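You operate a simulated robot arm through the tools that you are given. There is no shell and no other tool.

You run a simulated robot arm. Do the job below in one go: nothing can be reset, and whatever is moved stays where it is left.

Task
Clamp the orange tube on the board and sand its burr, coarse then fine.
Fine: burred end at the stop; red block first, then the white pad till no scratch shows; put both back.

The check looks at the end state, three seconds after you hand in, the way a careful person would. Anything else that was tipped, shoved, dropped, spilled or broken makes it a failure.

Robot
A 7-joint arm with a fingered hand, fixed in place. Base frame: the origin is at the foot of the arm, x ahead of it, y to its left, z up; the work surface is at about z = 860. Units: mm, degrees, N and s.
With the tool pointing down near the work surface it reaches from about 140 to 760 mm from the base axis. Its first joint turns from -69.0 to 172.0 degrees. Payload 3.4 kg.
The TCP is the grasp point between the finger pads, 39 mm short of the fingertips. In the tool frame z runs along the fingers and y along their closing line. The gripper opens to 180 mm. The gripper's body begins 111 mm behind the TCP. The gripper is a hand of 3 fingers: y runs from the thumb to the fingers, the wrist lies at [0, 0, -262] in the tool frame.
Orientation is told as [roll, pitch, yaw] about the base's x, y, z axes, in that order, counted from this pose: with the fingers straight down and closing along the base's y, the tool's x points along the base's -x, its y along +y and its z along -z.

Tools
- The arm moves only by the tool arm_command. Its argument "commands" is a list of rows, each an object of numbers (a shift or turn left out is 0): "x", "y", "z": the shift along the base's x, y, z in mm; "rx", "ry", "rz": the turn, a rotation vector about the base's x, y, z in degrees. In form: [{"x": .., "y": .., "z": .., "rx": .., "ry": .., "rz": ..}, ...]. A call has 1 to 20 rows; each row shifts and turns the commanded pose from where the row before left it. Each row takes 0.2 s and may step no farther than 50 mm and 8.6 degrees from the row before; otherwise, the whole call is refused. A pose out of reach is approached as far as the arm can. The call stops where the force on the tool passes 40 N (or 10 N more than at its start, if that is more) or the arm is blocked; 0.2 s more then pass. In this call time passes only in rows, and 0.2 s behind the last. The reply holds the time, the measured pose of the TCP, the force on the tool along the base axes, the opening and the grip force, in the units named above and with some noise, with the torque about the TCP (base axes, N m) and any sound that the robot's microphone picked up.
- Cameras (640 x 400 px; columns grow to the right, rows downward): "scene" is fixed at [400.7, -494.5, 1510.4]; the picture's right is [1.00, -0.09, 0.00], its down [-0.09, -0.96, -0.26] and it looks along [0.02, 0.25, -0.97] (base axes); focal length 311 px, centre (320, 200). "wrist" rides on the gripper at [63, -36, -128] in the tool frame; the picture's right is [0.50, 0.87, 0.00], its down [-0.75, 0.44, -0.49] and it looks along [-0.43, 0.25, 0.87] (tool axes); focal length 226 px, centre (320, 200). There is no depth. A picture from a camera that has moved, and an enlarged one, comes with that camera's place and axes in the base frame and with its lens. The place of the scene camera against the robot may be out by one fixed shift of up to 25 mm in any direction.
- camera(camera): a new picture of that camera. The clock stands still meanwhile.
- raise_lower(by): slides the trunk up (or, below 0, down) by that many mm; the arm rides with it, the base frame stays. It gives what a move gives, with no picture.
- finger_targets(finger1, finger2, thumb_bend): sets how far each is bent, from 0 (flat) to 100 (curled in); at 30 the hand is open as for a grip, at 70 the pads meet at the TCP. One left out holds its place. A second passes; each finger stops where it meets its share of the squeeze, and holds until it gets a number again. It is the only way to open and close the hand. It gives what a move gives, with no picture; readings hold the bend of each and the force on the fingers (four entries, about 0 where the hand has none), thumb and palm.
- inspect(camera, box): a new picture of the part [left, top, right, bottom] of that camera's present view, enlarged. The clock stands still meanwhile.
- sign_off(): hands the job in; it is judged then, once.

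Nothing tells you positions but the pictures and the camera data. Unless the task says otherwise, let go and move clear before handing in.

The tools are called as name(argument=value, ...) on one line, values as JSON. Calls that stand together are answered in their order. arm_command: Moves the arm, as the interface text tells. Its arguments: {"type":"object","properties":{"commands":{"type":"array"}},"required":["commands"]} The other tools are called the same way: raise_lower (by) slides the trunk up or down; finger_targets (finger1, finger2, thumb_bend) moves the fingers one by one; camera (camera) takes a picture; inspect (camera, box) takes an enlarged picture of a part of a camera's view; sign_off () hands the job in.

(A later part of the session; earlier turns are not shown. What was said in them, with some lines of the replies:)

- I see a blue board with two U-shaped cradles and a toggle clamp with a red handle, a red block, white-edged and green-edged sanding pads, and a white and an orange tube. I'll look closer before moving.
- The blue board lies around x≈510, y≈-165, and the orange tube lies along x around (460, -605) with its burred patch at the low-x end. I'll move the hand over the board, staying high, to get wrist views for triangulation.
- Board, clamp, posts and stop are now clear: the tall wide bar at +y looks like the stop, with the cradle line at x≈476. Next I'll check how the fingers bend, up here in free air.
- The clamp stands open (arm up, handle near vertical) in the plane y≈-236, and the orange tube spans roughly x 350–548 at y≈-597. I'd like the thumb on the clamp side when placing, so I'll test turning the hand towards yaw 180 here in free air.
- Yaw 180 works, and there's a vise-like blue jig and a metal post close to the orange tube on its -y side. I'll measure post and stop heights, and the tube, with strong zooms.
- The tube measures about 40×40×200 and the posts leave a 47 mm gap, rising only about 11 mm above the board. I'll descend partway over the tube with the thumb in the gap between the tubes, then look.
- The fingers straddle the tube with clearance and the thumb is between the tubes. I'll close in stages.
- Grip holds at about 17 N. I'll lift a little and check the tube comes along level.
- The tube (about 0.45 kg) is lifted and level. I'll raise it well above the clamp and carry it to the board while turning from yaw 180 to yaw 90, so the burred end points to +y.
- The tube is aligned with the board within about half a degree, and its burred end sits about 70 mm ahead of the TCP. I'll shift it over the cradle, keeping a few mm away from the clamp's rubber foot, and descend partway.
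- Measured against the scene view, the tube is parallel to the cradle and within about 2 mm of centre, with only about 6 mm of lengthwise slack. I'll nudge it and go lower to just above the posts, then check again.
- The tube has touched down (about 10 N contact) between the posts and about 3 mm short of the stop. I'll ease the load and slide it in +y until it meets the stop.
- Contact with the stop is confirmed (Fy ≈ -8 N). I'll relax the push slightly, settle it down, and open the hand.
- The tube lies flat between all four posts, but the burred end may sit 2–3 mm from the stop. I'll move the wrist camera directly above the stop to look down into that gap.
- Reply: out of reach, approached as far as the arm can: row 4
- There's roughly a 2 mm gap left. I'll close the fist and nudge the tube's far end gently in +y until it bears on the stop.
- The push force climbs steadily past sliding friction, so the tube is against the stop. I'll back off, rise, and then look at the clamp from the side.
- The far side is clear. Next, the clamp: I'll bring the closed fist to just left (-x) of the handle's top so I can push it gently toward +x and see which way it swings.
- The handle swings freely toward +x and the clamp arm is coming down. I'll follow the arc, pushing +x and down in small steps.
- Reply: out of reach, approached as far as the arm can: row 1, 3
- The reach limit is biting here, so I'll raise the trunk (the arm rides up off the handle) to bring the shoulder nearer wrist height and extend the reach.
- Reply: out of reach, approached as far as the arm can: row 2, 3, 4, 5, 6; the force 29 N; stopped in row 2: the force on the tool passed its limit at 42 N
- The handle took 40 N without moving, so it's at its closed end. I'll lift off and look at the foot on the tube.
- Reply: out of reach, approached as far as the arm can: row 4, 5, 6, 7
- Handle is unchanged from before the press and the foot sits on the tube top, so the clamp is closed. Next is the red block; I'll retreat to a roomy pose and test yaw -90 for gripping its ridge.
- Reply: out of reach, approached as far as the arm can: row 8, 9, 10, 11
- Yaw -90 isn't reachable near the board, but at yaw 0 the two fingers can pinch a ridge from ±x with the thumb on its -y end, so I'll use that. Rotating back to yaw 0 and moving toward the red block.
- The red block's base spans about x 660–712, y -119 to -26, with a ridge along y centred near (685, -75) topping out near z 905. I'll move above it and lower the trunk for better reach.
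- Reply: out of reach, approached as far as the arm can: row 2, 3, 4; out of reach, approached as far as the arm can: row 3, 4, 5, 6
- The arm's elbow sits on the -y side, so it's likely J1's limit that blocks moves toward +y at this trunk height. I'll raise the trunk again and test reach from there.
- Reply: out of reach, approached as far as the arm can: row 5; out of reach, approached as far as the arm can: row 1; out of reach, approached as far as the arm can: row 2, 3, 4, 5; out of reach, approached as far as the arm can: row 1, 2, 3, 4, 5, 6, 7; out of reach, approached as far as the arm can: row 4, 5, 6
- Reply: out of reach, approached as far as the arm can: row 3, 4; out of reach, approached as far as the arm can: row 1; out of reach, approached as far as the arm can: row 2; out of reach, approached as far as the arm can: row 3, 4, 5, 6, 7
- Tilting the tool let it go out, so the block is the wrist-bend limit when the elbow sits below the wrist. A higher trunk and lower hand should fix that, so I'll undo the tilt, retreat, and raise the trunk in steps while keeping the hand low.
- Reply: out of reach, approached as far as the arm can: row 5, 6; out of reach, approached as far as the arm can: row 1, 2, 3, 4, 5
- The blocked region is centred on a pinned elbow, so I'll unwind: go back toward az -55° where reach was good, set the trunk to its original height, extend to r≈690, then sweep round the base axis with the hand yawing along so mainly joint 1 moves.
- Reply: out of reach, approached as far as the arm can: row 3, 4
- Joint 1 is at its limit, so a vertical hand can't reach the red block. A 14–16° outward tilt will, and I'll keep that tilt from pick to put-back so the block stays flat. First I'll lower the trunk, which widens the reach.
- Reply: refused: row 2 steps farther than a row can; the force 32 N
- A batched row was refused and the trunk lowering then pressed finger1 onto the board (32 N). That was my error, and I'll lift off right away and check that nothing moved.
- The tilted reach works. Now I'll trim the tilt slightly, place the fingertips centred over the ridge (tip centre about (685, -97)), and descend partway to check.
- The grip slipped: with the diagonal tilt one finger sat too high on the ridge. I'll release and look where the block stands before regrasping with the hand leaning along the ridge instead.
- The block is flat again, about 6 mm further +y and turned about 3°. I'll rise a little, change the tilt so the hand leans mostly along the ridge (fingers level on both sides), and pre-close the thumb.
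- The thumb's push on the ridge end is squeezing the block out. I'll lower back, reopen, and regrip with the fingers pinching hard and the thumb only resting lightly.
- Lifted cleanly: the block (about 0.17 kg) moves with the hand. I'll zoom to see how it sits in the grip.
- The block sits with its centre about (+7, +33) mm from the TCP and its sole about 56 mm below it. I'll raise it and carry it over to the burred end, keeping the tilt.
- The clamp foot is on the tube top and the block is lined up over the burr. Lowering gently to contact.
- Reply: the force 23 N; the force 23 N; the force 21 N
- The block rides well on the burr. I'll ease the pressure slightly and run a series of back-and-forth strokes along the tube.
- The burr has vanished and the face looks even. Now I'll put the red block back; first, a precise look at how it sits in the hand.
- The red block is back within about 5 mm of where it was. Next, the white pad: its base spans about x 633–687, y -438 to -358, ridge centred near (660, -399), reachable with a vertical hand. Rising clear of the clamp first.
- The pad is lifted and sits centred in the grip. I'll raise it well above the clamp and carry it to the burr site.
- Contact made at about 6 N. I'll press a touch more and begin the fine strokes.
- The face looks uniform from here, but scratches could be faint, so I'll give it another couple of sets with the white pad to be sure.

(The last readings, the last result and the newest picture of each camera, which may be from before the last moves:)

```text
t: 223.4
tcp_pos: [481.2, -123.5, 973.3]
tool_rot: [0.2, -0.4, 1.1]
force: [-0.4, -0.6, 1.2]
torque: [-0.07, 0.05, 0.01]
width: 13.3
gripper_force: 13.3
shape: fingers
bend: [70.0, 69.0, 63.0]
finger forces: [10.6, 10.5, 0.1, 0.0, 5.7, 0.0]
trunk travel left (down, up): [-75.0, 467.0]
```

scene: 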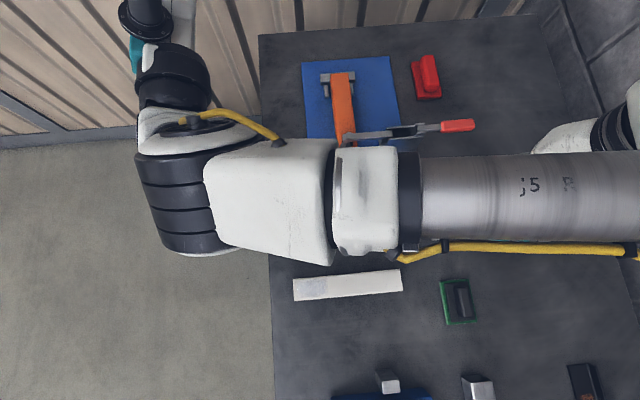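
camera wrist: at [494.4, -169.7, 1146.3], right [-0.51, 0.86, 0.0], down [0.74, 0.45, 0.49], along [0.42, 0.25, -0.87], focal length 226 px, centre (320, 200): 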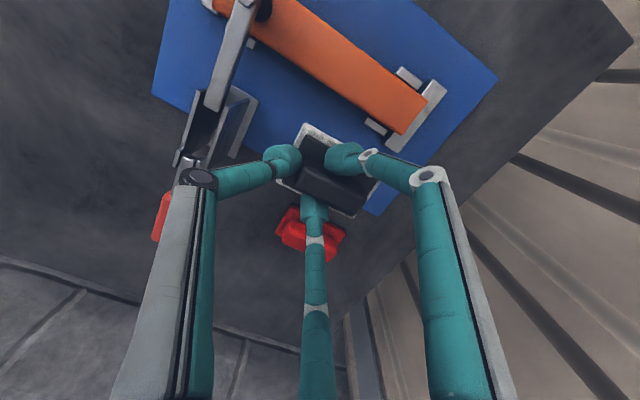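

arm_command(commands=[{"z": -1.5}, {"y": 9}, {"y": 9}, {"y": -9}, {"y": -9}, {"y": -9}, {"y": 9}, {"y": 9}, {"y": 9}, {"y": -9}, {"y": -9}, {"y": -9}, {"y": 9}, {"y": 9}, {"y": 9}, {"y": -9}, {"y": -9}, {"y": -9}, {"y": 9}])

arm_command(commands=[{"y": 9}, {"y": 9}, {"y": -9}, {"y": -9}, {"y": -9}, {"y": 9}, {"y": 9}, {"y": 9}, {"y": -9}, {"y": -9}, {"y": -9}, {"y": 9}, {"y": 9}, {"y": 9}, {"y": -9}, {"y": -9}, {"y": -9}, {"y": 9}])

inspect(camera="wrist", box=[230, 90, 430, 250])

```text
t: 227.4
tcp_pos: [481.2, -125.8, 973.3]
tool_rot: [0.1, -0.4, 1.1]
force: [1.5, -6.6, 21.7]
torque: [-0.84, -0.11, 0.06]
width: 12.9
gripper_force: 24.3
shape: fingers
bend: [70.0, 69.0, 65.0]
finger forces: [10.8, 10.4, 0.0, 0.0, 27.9, 0.1]
trunk travel left (down, up): [-75.0, 467.0]
```

```text
t: 231.2
tcp_pos: [482.1, -125.5, 970.7]
tool_rot: [0.1, -0.3, 1.0]
force: [0.0, -6.5, 21.1]
torque: [-0.79, -0.06, 0.03]
width: 12.8
gripper_force: 24.3
shape: fingers
bend: [70.0, 69.0, 66.0]
finger forces: [10.8, 10.4, 0.0, 0.1, 27.9, 0.0]
trunk travel left (down, up): [-75.0, 467.0]
```

```text
2.50 times, centred on (330, 170) of wrist
camera zoom: at [418.8, -162.9, 1099.3], right [-0.52, 0.86, 0.0], down [0.74, 0.45, 0.5], along [0.43, 0.26, -0.87], focal length 565 px, centre (295, 275)
```

zoom: 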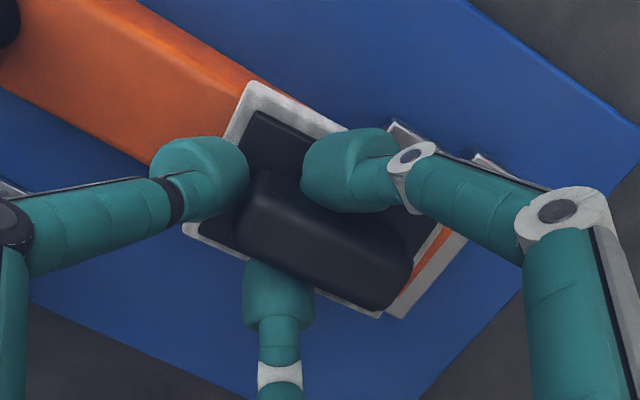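

arm_command(commands=[{"z": 3}, {"z": 15}, {"z": 25}, {"x": 35}, {"x": 40}])

inspect(camera="wrist", box=[300, 50, 440, 150])

inspect(camera="wrist", box=[240, 100, 400, 230])

```text
t: 232.4
tcp_pos: [558.7, -121.2, 1011.9]
tool_rot: [0.1, -0.1, 0.9]
force: [-0.4, -0.6, -0.9]
torque: [0.0, 0.02, 0.0]
width: 12.1
gripper_force: 13.1
shape: fingers
bend: [70.0, 69.0, 63.0]
finger forces: [11.0, 11.0, 0.1, 0.0, 3.8, 0.1]
trunk travel left (down, up): [-75.0, 467.0]
```

```text
4.00 times, centred on (370, 100) of wrist
camera zoom: at [496.8, -158.8, 1139.3], right [-0.52, 0.86, 0.0], down [0.75, 0.45, 0.49], along [0.42, 0.25, -0.87], focal length 904 px, centre (120, 600)
```

zoom: 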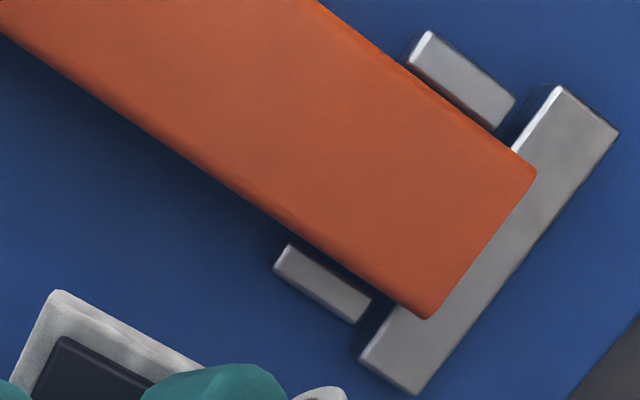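

```text
3.08 times, centred on (320, 165) of wrist
camera zoom: at [496.8, -158.8, 1139.3], right [-0.52, 0.86, 0.0], down [0.75, 0.45, 0.49], along [0.42, 0.25, -0.87], focal length 696 px, centre (320, 308)
```

zoom: 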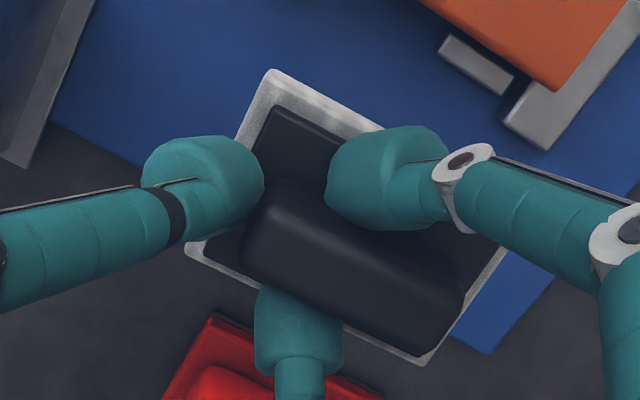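

Still uniform, with no scratch showing, so I'll carry the white pad back to its place at about (660, -401), correcting its slight twist.

arm_command(commands=[{"z": 25}, {"z": 25}, {"x": 11, "y": -32}, {"x": 11, "y": -32}, {"x": 11, "y": -32}, {"x": 11, "y": -32}, {"x": 11, "y": -32}, {"x": 11, "y": -32, "rz": 1.5}, {"x": 11, "y": -32, "rz": 1.5}, {"x": 11, "y": -32}, {"x": 11, "y": -34}])

arm_command(commands=[{"z": -35}, {"z": -35}, {"z": -35}, {"z": -20}])

camera(camera="wrist")

```text
t: 234.8
tcp_pos: [655.5, -413.7, 1061.5]
tool_rot: [0.1, -0.2, 4.1]
force: [-0.5, 0.0, -0.7]
torque: [0.0, -0.01, 0.01]
width: 12.2
gripper_force: 13.2
shape: fingers
bend: [70.0, 69.0, 63.0]
finger forces: [10.7, 10.8, 0.0, 0.0, 3.7, 0.0]
trunk travel left (down, up): [-75.0, 467.0]
```

```text
t: 235.8
tcp_pos: [657.3, -413.5, 938.2]
tool_rot: [0.1, -0.2, 4.1]
force: [-0.5, -0.4, 0.0]
torque: [-0.02, -0.03, -0.05]
width: 12.1
gripper_force: 12.9
shape: fingers
bend: [70.0, 69.0, 63.0]
finger forces: [10.7, 10.9, 0.0, 0.0, 3.6, 0.1]
trunk travel left (down, up): [-75.0, 467.0]
```

```text
taken
camera wrist: at [596.2, -454.3, 1065.9], right [-0.56, 0.83, 0.0], down [0.72, 0.49, 0.5], along [0.41, 0.28, -0.87], focal length 226 px, centre (320, 200)
```

wrist: 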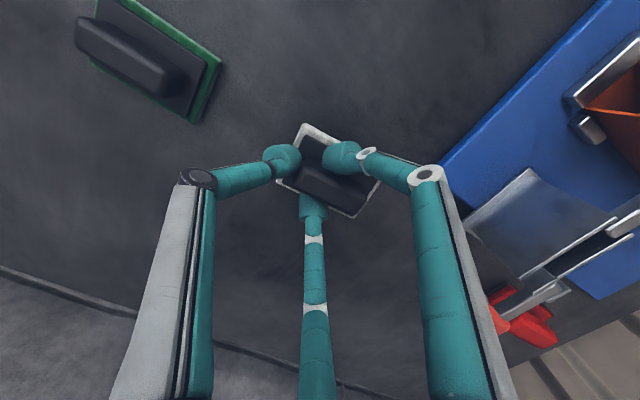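

arm_command(commands=[{"x": 0.8, "y": 1.5, "z": -6}, {"z": -4}, {"z": -2}, {"z": -1}])

arm_command(commands=[{"z": -1}, {"z": -1}])

```text
t: 236.8
tcp_pos: [658.2, -409.9, 925.5]
tool_rot: [0.1, -0.3, 4.1]
force: [-0.1, -0.2, -0.3]
torque: [-0.01, 0.0, -0.01]
width: 12.0
gripper_force: 12.3
shape: fingers
bend: [70.0, 69.0, 63.0]
finger forces: [10.6, 10.9, 0.1, 0.0, 3.7, 0.0]
trunk travel left (down, up): [-75.0, 467.0]
```

```text
t: 237.4
tcp_pos: [656.7, -410.0, 924.0]
tool_rot: [0.1, -0.2, 4.1]
force: [-0.2, -0.3, -0.5]
torque: [0.02, -0.01, -0.02]
width: 12.2
gripper_force: 12.4
shape: fingers
bend: [70.0, 69.0, 63.0]
finger forces: [10.7, 10.8, 0.0, 0.0, 3.6, 0.1]
trunk travel left (down, up): [-75.0, 467.0]
```

arm_command(commands=[{"x": 1, "y": -1.5, "z": -1}, {"z": -0.7}])

arm_command(commands=[{"z": -0.7}])

```text
t: 238.0
tcp_pos: [657.3, -411.4, 922.0]
tool_rot: [0.0, -0.1, 4.1]
force: [-0.3, -0.1, 0.1]
torque: [0.01, 0.01, 0.01]
width: 12.1
gripper_force: 12.4
shape: fingers
bend: [70.0, 69.0, 63.0]
finger forces: [10.6, 10.9, 0.1, 0.1, 3.6, 0.0]
trunk travel left (down, up): [-75.0, 467.0]
```

```text
t: 238.4
tcp_pos: [657.5, -412.1, 920.0]
tool_rot: [0.1, -0.2, 4.2]
force: [0.0, -0.6, -0.1]
torque: [-0.02, -0.02, 0.0]
width: 12.2
gripper_force: 12.8
shape: fingers
bend: [70.0, 69.0, 63.0]
finger forces: [10.7, 10.8, 0.0, 0.0, 4.4, 0.0]
trunk travel left (down, up): [-75.0, 467.0]
```

arm_command(commands=[{"z": -0.7}, {"z": -0.7}])

inspect(camera="wrist", box=[230, 90, 430, 250])

```text
t: 239.0
tcp_pos: [658.6, -413.0, 920.5]
tool_rot: [0.0, -0.3, 4.1]
force: [0.4, -1.0, 3.1]
torque: [-0.2, -0.05, 0.01]
width: 12.3
gripper_force: 14.9
shape: fingers
bend: [70.0, 69.0, 63.0]
finger forces: [10.6, 10.7, 0.1, 0.0, 8.5, 0.0]
trunk travel left (down, up): [-75.0, 467.0]
```

```text
2.50 times, centred on (330, 170) of wrist
camera zoom: at [597.5, -452.4, 1048.6], right [-0.56, 0.83, 0.0], down [0.72, 0.49, 0.5], along [0.41, 0.28, -0.87], focal length 565 px, centre (295, 275)
```

zoom: 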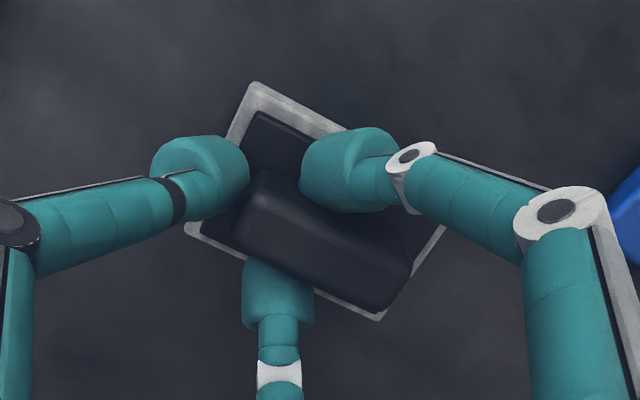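

Resting on the table; releasing the pad gently.

finger_targets(finger1=65, finger2=65, thumb_bend=60)

finger_targets(finger1=60, finger2=60, thumb_bend=57)

inspect(camera="wrist", box=[230, 90, 430, 250])

```text
t: 240.0
tcp_pos: [657.8, -412.7, 920.0]
tool_rot: [0.1, -0.2, 4.2]
force: [1.1, 0.1, 1.6]
torque: [0.04, 0.0, -0.03]
width: 24.6
gripper_force: 1.3
shape: fingers
bend: [65.0, 64.0, 60.0]
finger forces: [1.2, 1.1, 0.0, 0.0, 0.1, 0.0]
trunk travel left (down, up): [-75.0, 467.0]
```

```text
t: 241.0
tcp_pos: [657.4, -410.9, 921.5]
tool_rot: [-0.1, -0.3, 4.0]
force: [0.4, -0.1, 9.9]
torque: [0.1, -0.01, 0.01]
width: 38.1
gripper_force: 4.6
shape: fingers
bend: [62.0, 62.0, 56.0]
finger forces: [5.3, 4.9, 0.1, 0.0, 0.1, 0.1]
trunk travel left (down, up): [-75.0, 467.0]
```

```text
2.50 times, centred on (330, 170) of wrist
camera zoom: at [597.1, -452.0, 1049.1], right [-0.56, 0.83, 0.0], down [0.72, 0.49, 0.5], along [0.41, 0.28, -0.87], focal length 565 px, centre (295, 275)
```

zoom: 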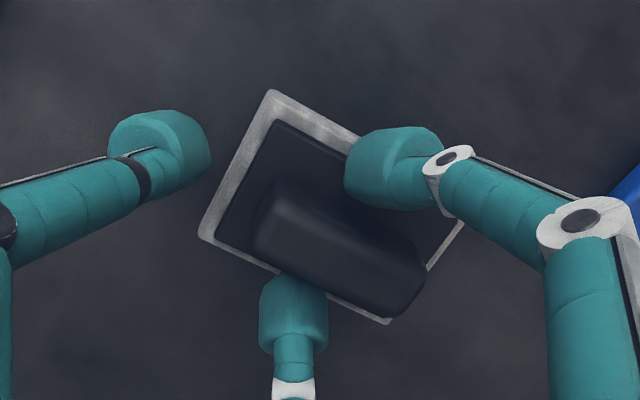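

arm_command(commands=[{"z": 2}, {"z": 2}])

finger_targets(finger1=50, finger2=50, thumb_bend=54)

inspect(camera="wrist", box=[230, 90, 430, 250])

```text
t: 241.6
tcp_pos: [657.7, -411.8, 923.6]
tool_rot: [0.1, -0.1, 4.2]
force: [0.1, 0.2, -0.1]
torque: [0.03, 0.02, -0.01]
width: 41.0
gripper_force: 0.0
shape: fingers
bend: [60.0, 60.0, 56.0]
finger forces: [0.1, 0.1, 0.0, 0.0, 0.1, 0.1]
trunk travel left (down, up): [-75.0, 467.0]
```

```text
t: 242.6
tcp_pos: [657.7, -411.5, 924.0]
tool_rot: [0.1, -0.2, 4.1]
force: [0.4, 0.1, 0.1]
torque: [0.0, 0.01, -0.01]
width: 64.5
gripper_force: 0.1
shape: fingers
bend: [50.0, 50.0, 54.0]
finger forces: [0.1, 0.0, 0.0, 0.1, 0.0, 0.0]
trunk travel left (down, up): [-75.0, 467.0]
```

```text
2.50 times, centred on (330, 170) of wrist
camera zoom: at [597.9, -452.4, 1052.4], right [-0.56, 0.83, 0.0], down [0.72, 0.49, 0.5], along [0.41, 0.28, -0.87], focal length 565 px, centre (295, 275)
```

zoom: 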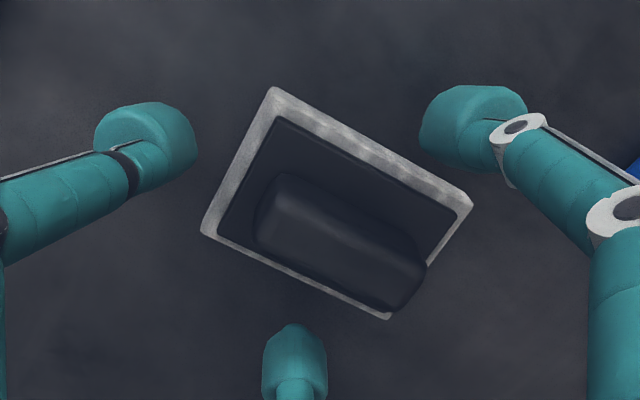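

arm_command(commands=[{"z": 10}, {"z": 30}, {"z": 40}, {"z": 40}])

arm_command(commands=[{"x": -40, "y": -10}, {"x": -40, "y": -10}, {"x": -40, "y": -10}, {"x": -40, "y": -10}, {"x": -40, "y": -10}, {"x": -40, "y": -10}])

camera(camera="scene")

inspect(camera="scene", box=[415, 190, 475, 250])

```text
t: 243.6
tcp_pos: [656.4, -411.1, 1046.0]
tool_rot: [0.0, -0.2, 4.0]
force: [-0.4, -0.7, 0.3]
torque: [0.01, -0.01, 0.0]
width: 64.5
gripper_force: 0.1
shape: fingers
bend: [50.0, 50.0, 54.0]
finger forces: [0.0, 0.1, 0.1, 0.0, 0.0, 0.0]
trunk travel left (down, up): [-75.0, 467.0]
```

```text
t: 245.0
tcp_pos: [416.2, -471.1, 1044.6]
tool_rot: [0.1, -0.2, 4.2]
force: [-0.8, 0.2, -0.8]
torque: [0.02, -0.01, -0.03]
width: 64.2
gripper_force: 0.1
shape: fingers
bend: [50.0, 50.0, 54.0]
finger forces: [0.0, 0.1, 0.0, 0.0, 0.0, 0.0]
trunk travel left (down, up): [-75.0, 467.0]
```

```text
taken
```

scene: 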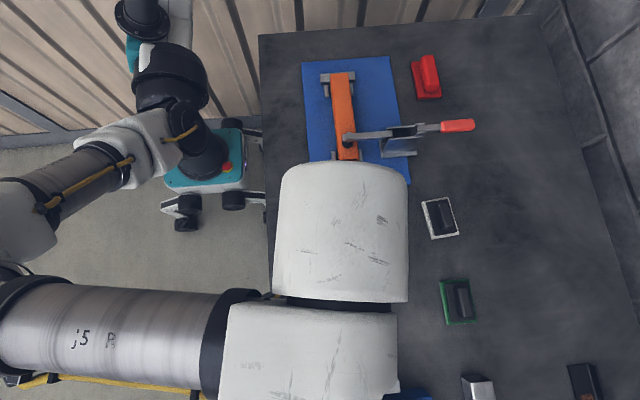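

```text
6.67 times, centred on (445, 220) of scene
camera zoom: at [400.7, -494.5, 1510.4], right [1.0, -0.09, 0.0], down [-0.09, -0.96, -0.26], along [0.02, 0.25, -0.97], focal length 2072 px, centre (-513, 67)
```

zoom: 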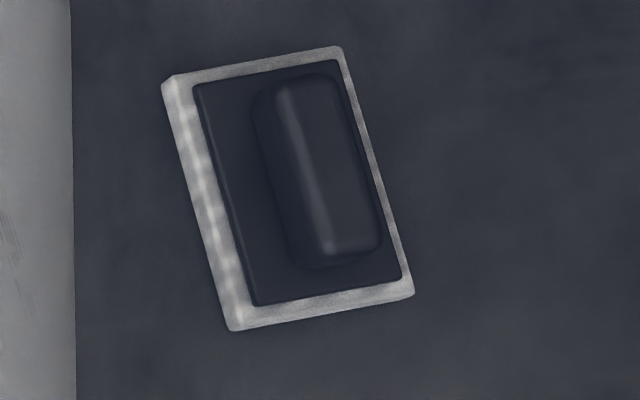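

Both tools are back within about 4–5 mm. With the hand empty, I'll take a close look at the sanded face and the clamp before handing in.

arm_command(commands=[{"y": 40, "z": 10}, {"y": 40, "rz": -4}, {"y": 40}, {"y": 40}, {"y": 40}, {"y": 40}, {"y": 30}])

camera(camera="wrist")

camera(camera="scene")

```text
t: 246.6
tcp_pos: [420.8, -199.9, 1053.2]
tool_rot: [0.2, -0.2, 0.0]
force: [0.1, 0.7, -0.1]
torque: [0.0, 0.0, -0.02]
width: 64.8
gripper_force: 0.1
shape: fingers
bend: [50.0, 50.0, 54.0]
finger forces: [0.1, 0.1, 0.0, 0.0, 0.0, 0.0]
trunk travel left (down, up): [-75.0, 467.0]
```

```text
taken
camera wrist: at [356.5, -237.3, 1181.2], right [-0.5, 0.87, 0.0], down [0.75, 0.44, 0.5], along [0.43, 0.25, -0.87], focal length 226 px, centre (320, 200)
```

wrist: 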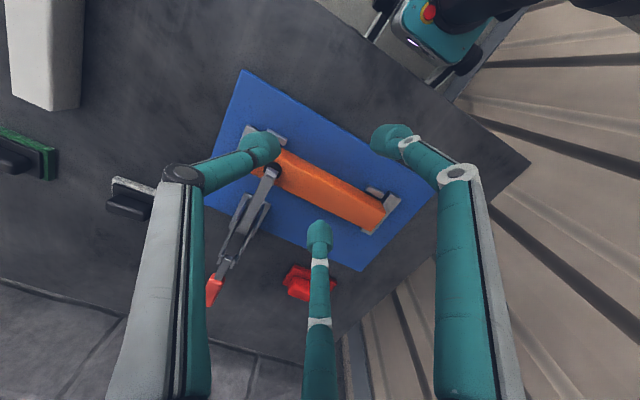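

```text
taken
```

scene: 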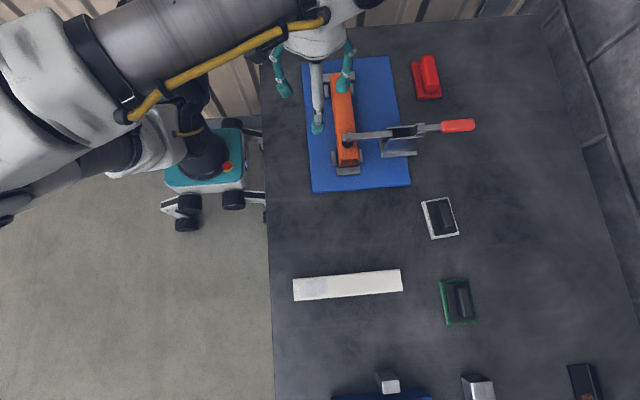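

inspect(camera="wrist", box=[300, 150, 410, 240])

inspect(camera="scene", box=[320, 65, 380, 105])

inspect(camera="wrist", box=[200, 110, 320, 310])

```text
4.44 times, centred on (355, 195) of wrist
camera zoom: at [356.5, -237.3, 1181.2], right [-0.5, 0.87, 0.0], down [0.75, 0.44, 0.5], along [0.43, 0.25, -0.87], focal length 1005 px, centre (164, 222)
```

zoom: 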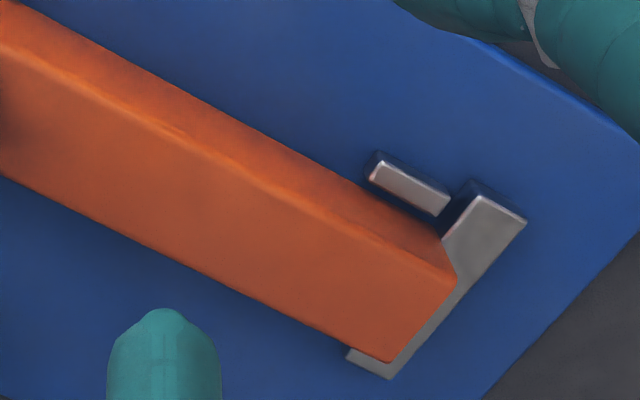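

```text
10.00 times, centred on (350, 85) of scene
camera zoom: at [400.7, -494.5, 1510.4], right [1.0, -0.09, 0.0], down [-0.09, -0.96, -0.26], along [0.02, 0.25, -0.97], focal length 3109 px, centre (20, 1350)
```

zoom: 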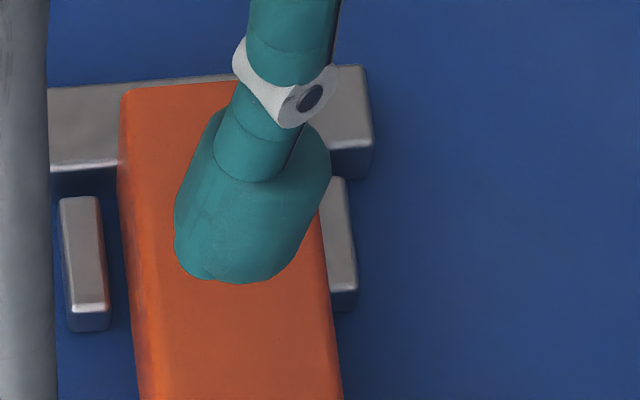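

```text
2.00 times, centred on (260, 210) of wrist
camera zoom: at [356.5, -237.3, 1181.2], right [-0.5, 0.87, 0.0], down [0.75, 0.44, 0.5], along [0.43, 0.25, -0.87], focal length 452 px, centre (440, 180)
```

zoom: 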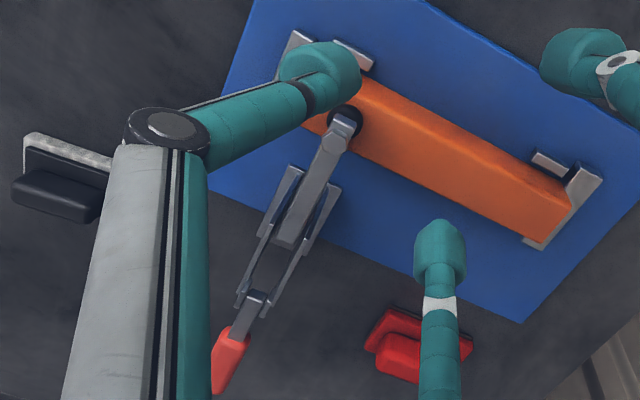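

The sanded face is clean from every angle, the burred end is on the stop, and the clamp is closed with its foot on the tube. I'll move the hand clear and then hand in.

arm_command(commands=[{"z": 40}, {"x": -20, "y": -30, "z": 30}, {"x": -20, "y": -35}, {"x": -20, "y": -35}, {"x": -20, "y": -35}])

camera(camera="scene")

inspect(camera="scene", box=[300, 40, 480, 200])

```text
t: 247.8
tcp_pos: [337.2, -338.5, 1123.4]
tool_rot: [0.0, -0.3, 0.1]
force: [0.1, -0.5, 0.7]
torque: [0.01, 0.02, -0.02]
width: 64.6
gripper_force: 0.1
shape: fingers
bend: [50.0, 50.0, 54.0]
finger forces: [0.0, 0.0, 0.0, 0.0, 0.0, 0.1]
trunk travel left (down, up): [-75.0, 467.0]
```

```text
taken
```

scene: 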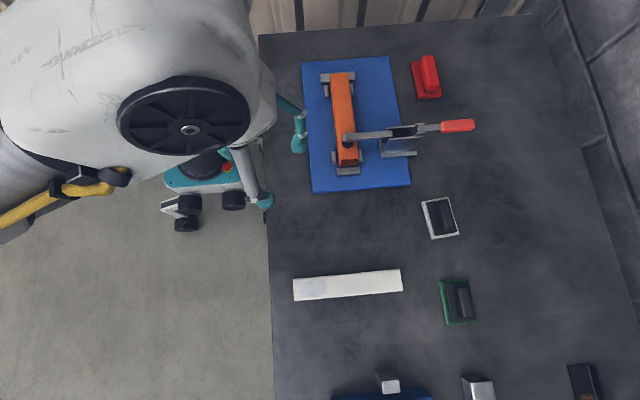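

```text
2.50 times, centred on (390, 120) of scene
camera zoom: at [400.7, -494.5, 1510.4], right [1.0, -0.09, 0.0], down [-0.09, -0.96, -0.26], along [0.02, 0.25, -0.97], focal length 777 px, centre (145, 400)
```

zoom: 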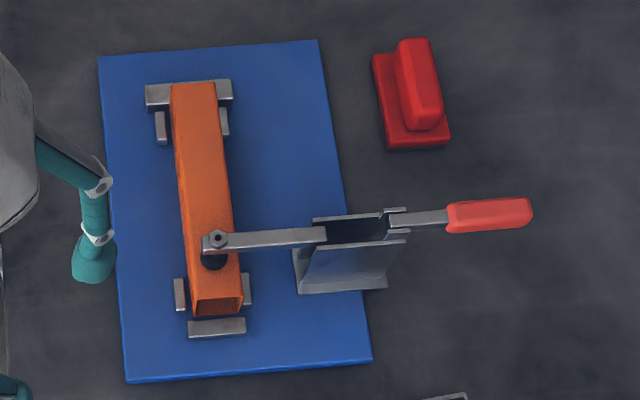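

The tube is clamped with its sanded end at the stop and no burr or scratch in sight. The red block and white pad are back in place, nothing else has moved, and the hand is clear, so I'm handing in.

sign_off()

```text
The job is handed in.
```

The orange tube is clamped on the board and sanded, and I've handed the job in. In the last pictures its burred end is against the stop and I could see no burr and no scratches.

- **Sanding:** The red block took the burr off. I could see no scratches even before the white pad went on, so I couldn't judge the fine stage by scratches fading. I ran the pad for several sets of strokes and then two more to be safe. In the last two sets the pressure was mostly on the end of the pad away from the stop.
- **Red block:** It is back about 5 mm from where it started. My first grips on it slipped, sliding and slightly turning it before I got a firm hold.
- **White pad:** It is back about 5 mm from where it started, and turned about 5 degrees.
- **Contact with the board:** One arm move was refused, and the trunk lowering I had queued after it pressed a finger onto the board at about 32 N. I lifted off at once. The board, the clamp and the tube looked unmoved in the pictures afterwards.

The white tube, the green pad and the other items on the table look undisturbed, and the hand is clear of the board.
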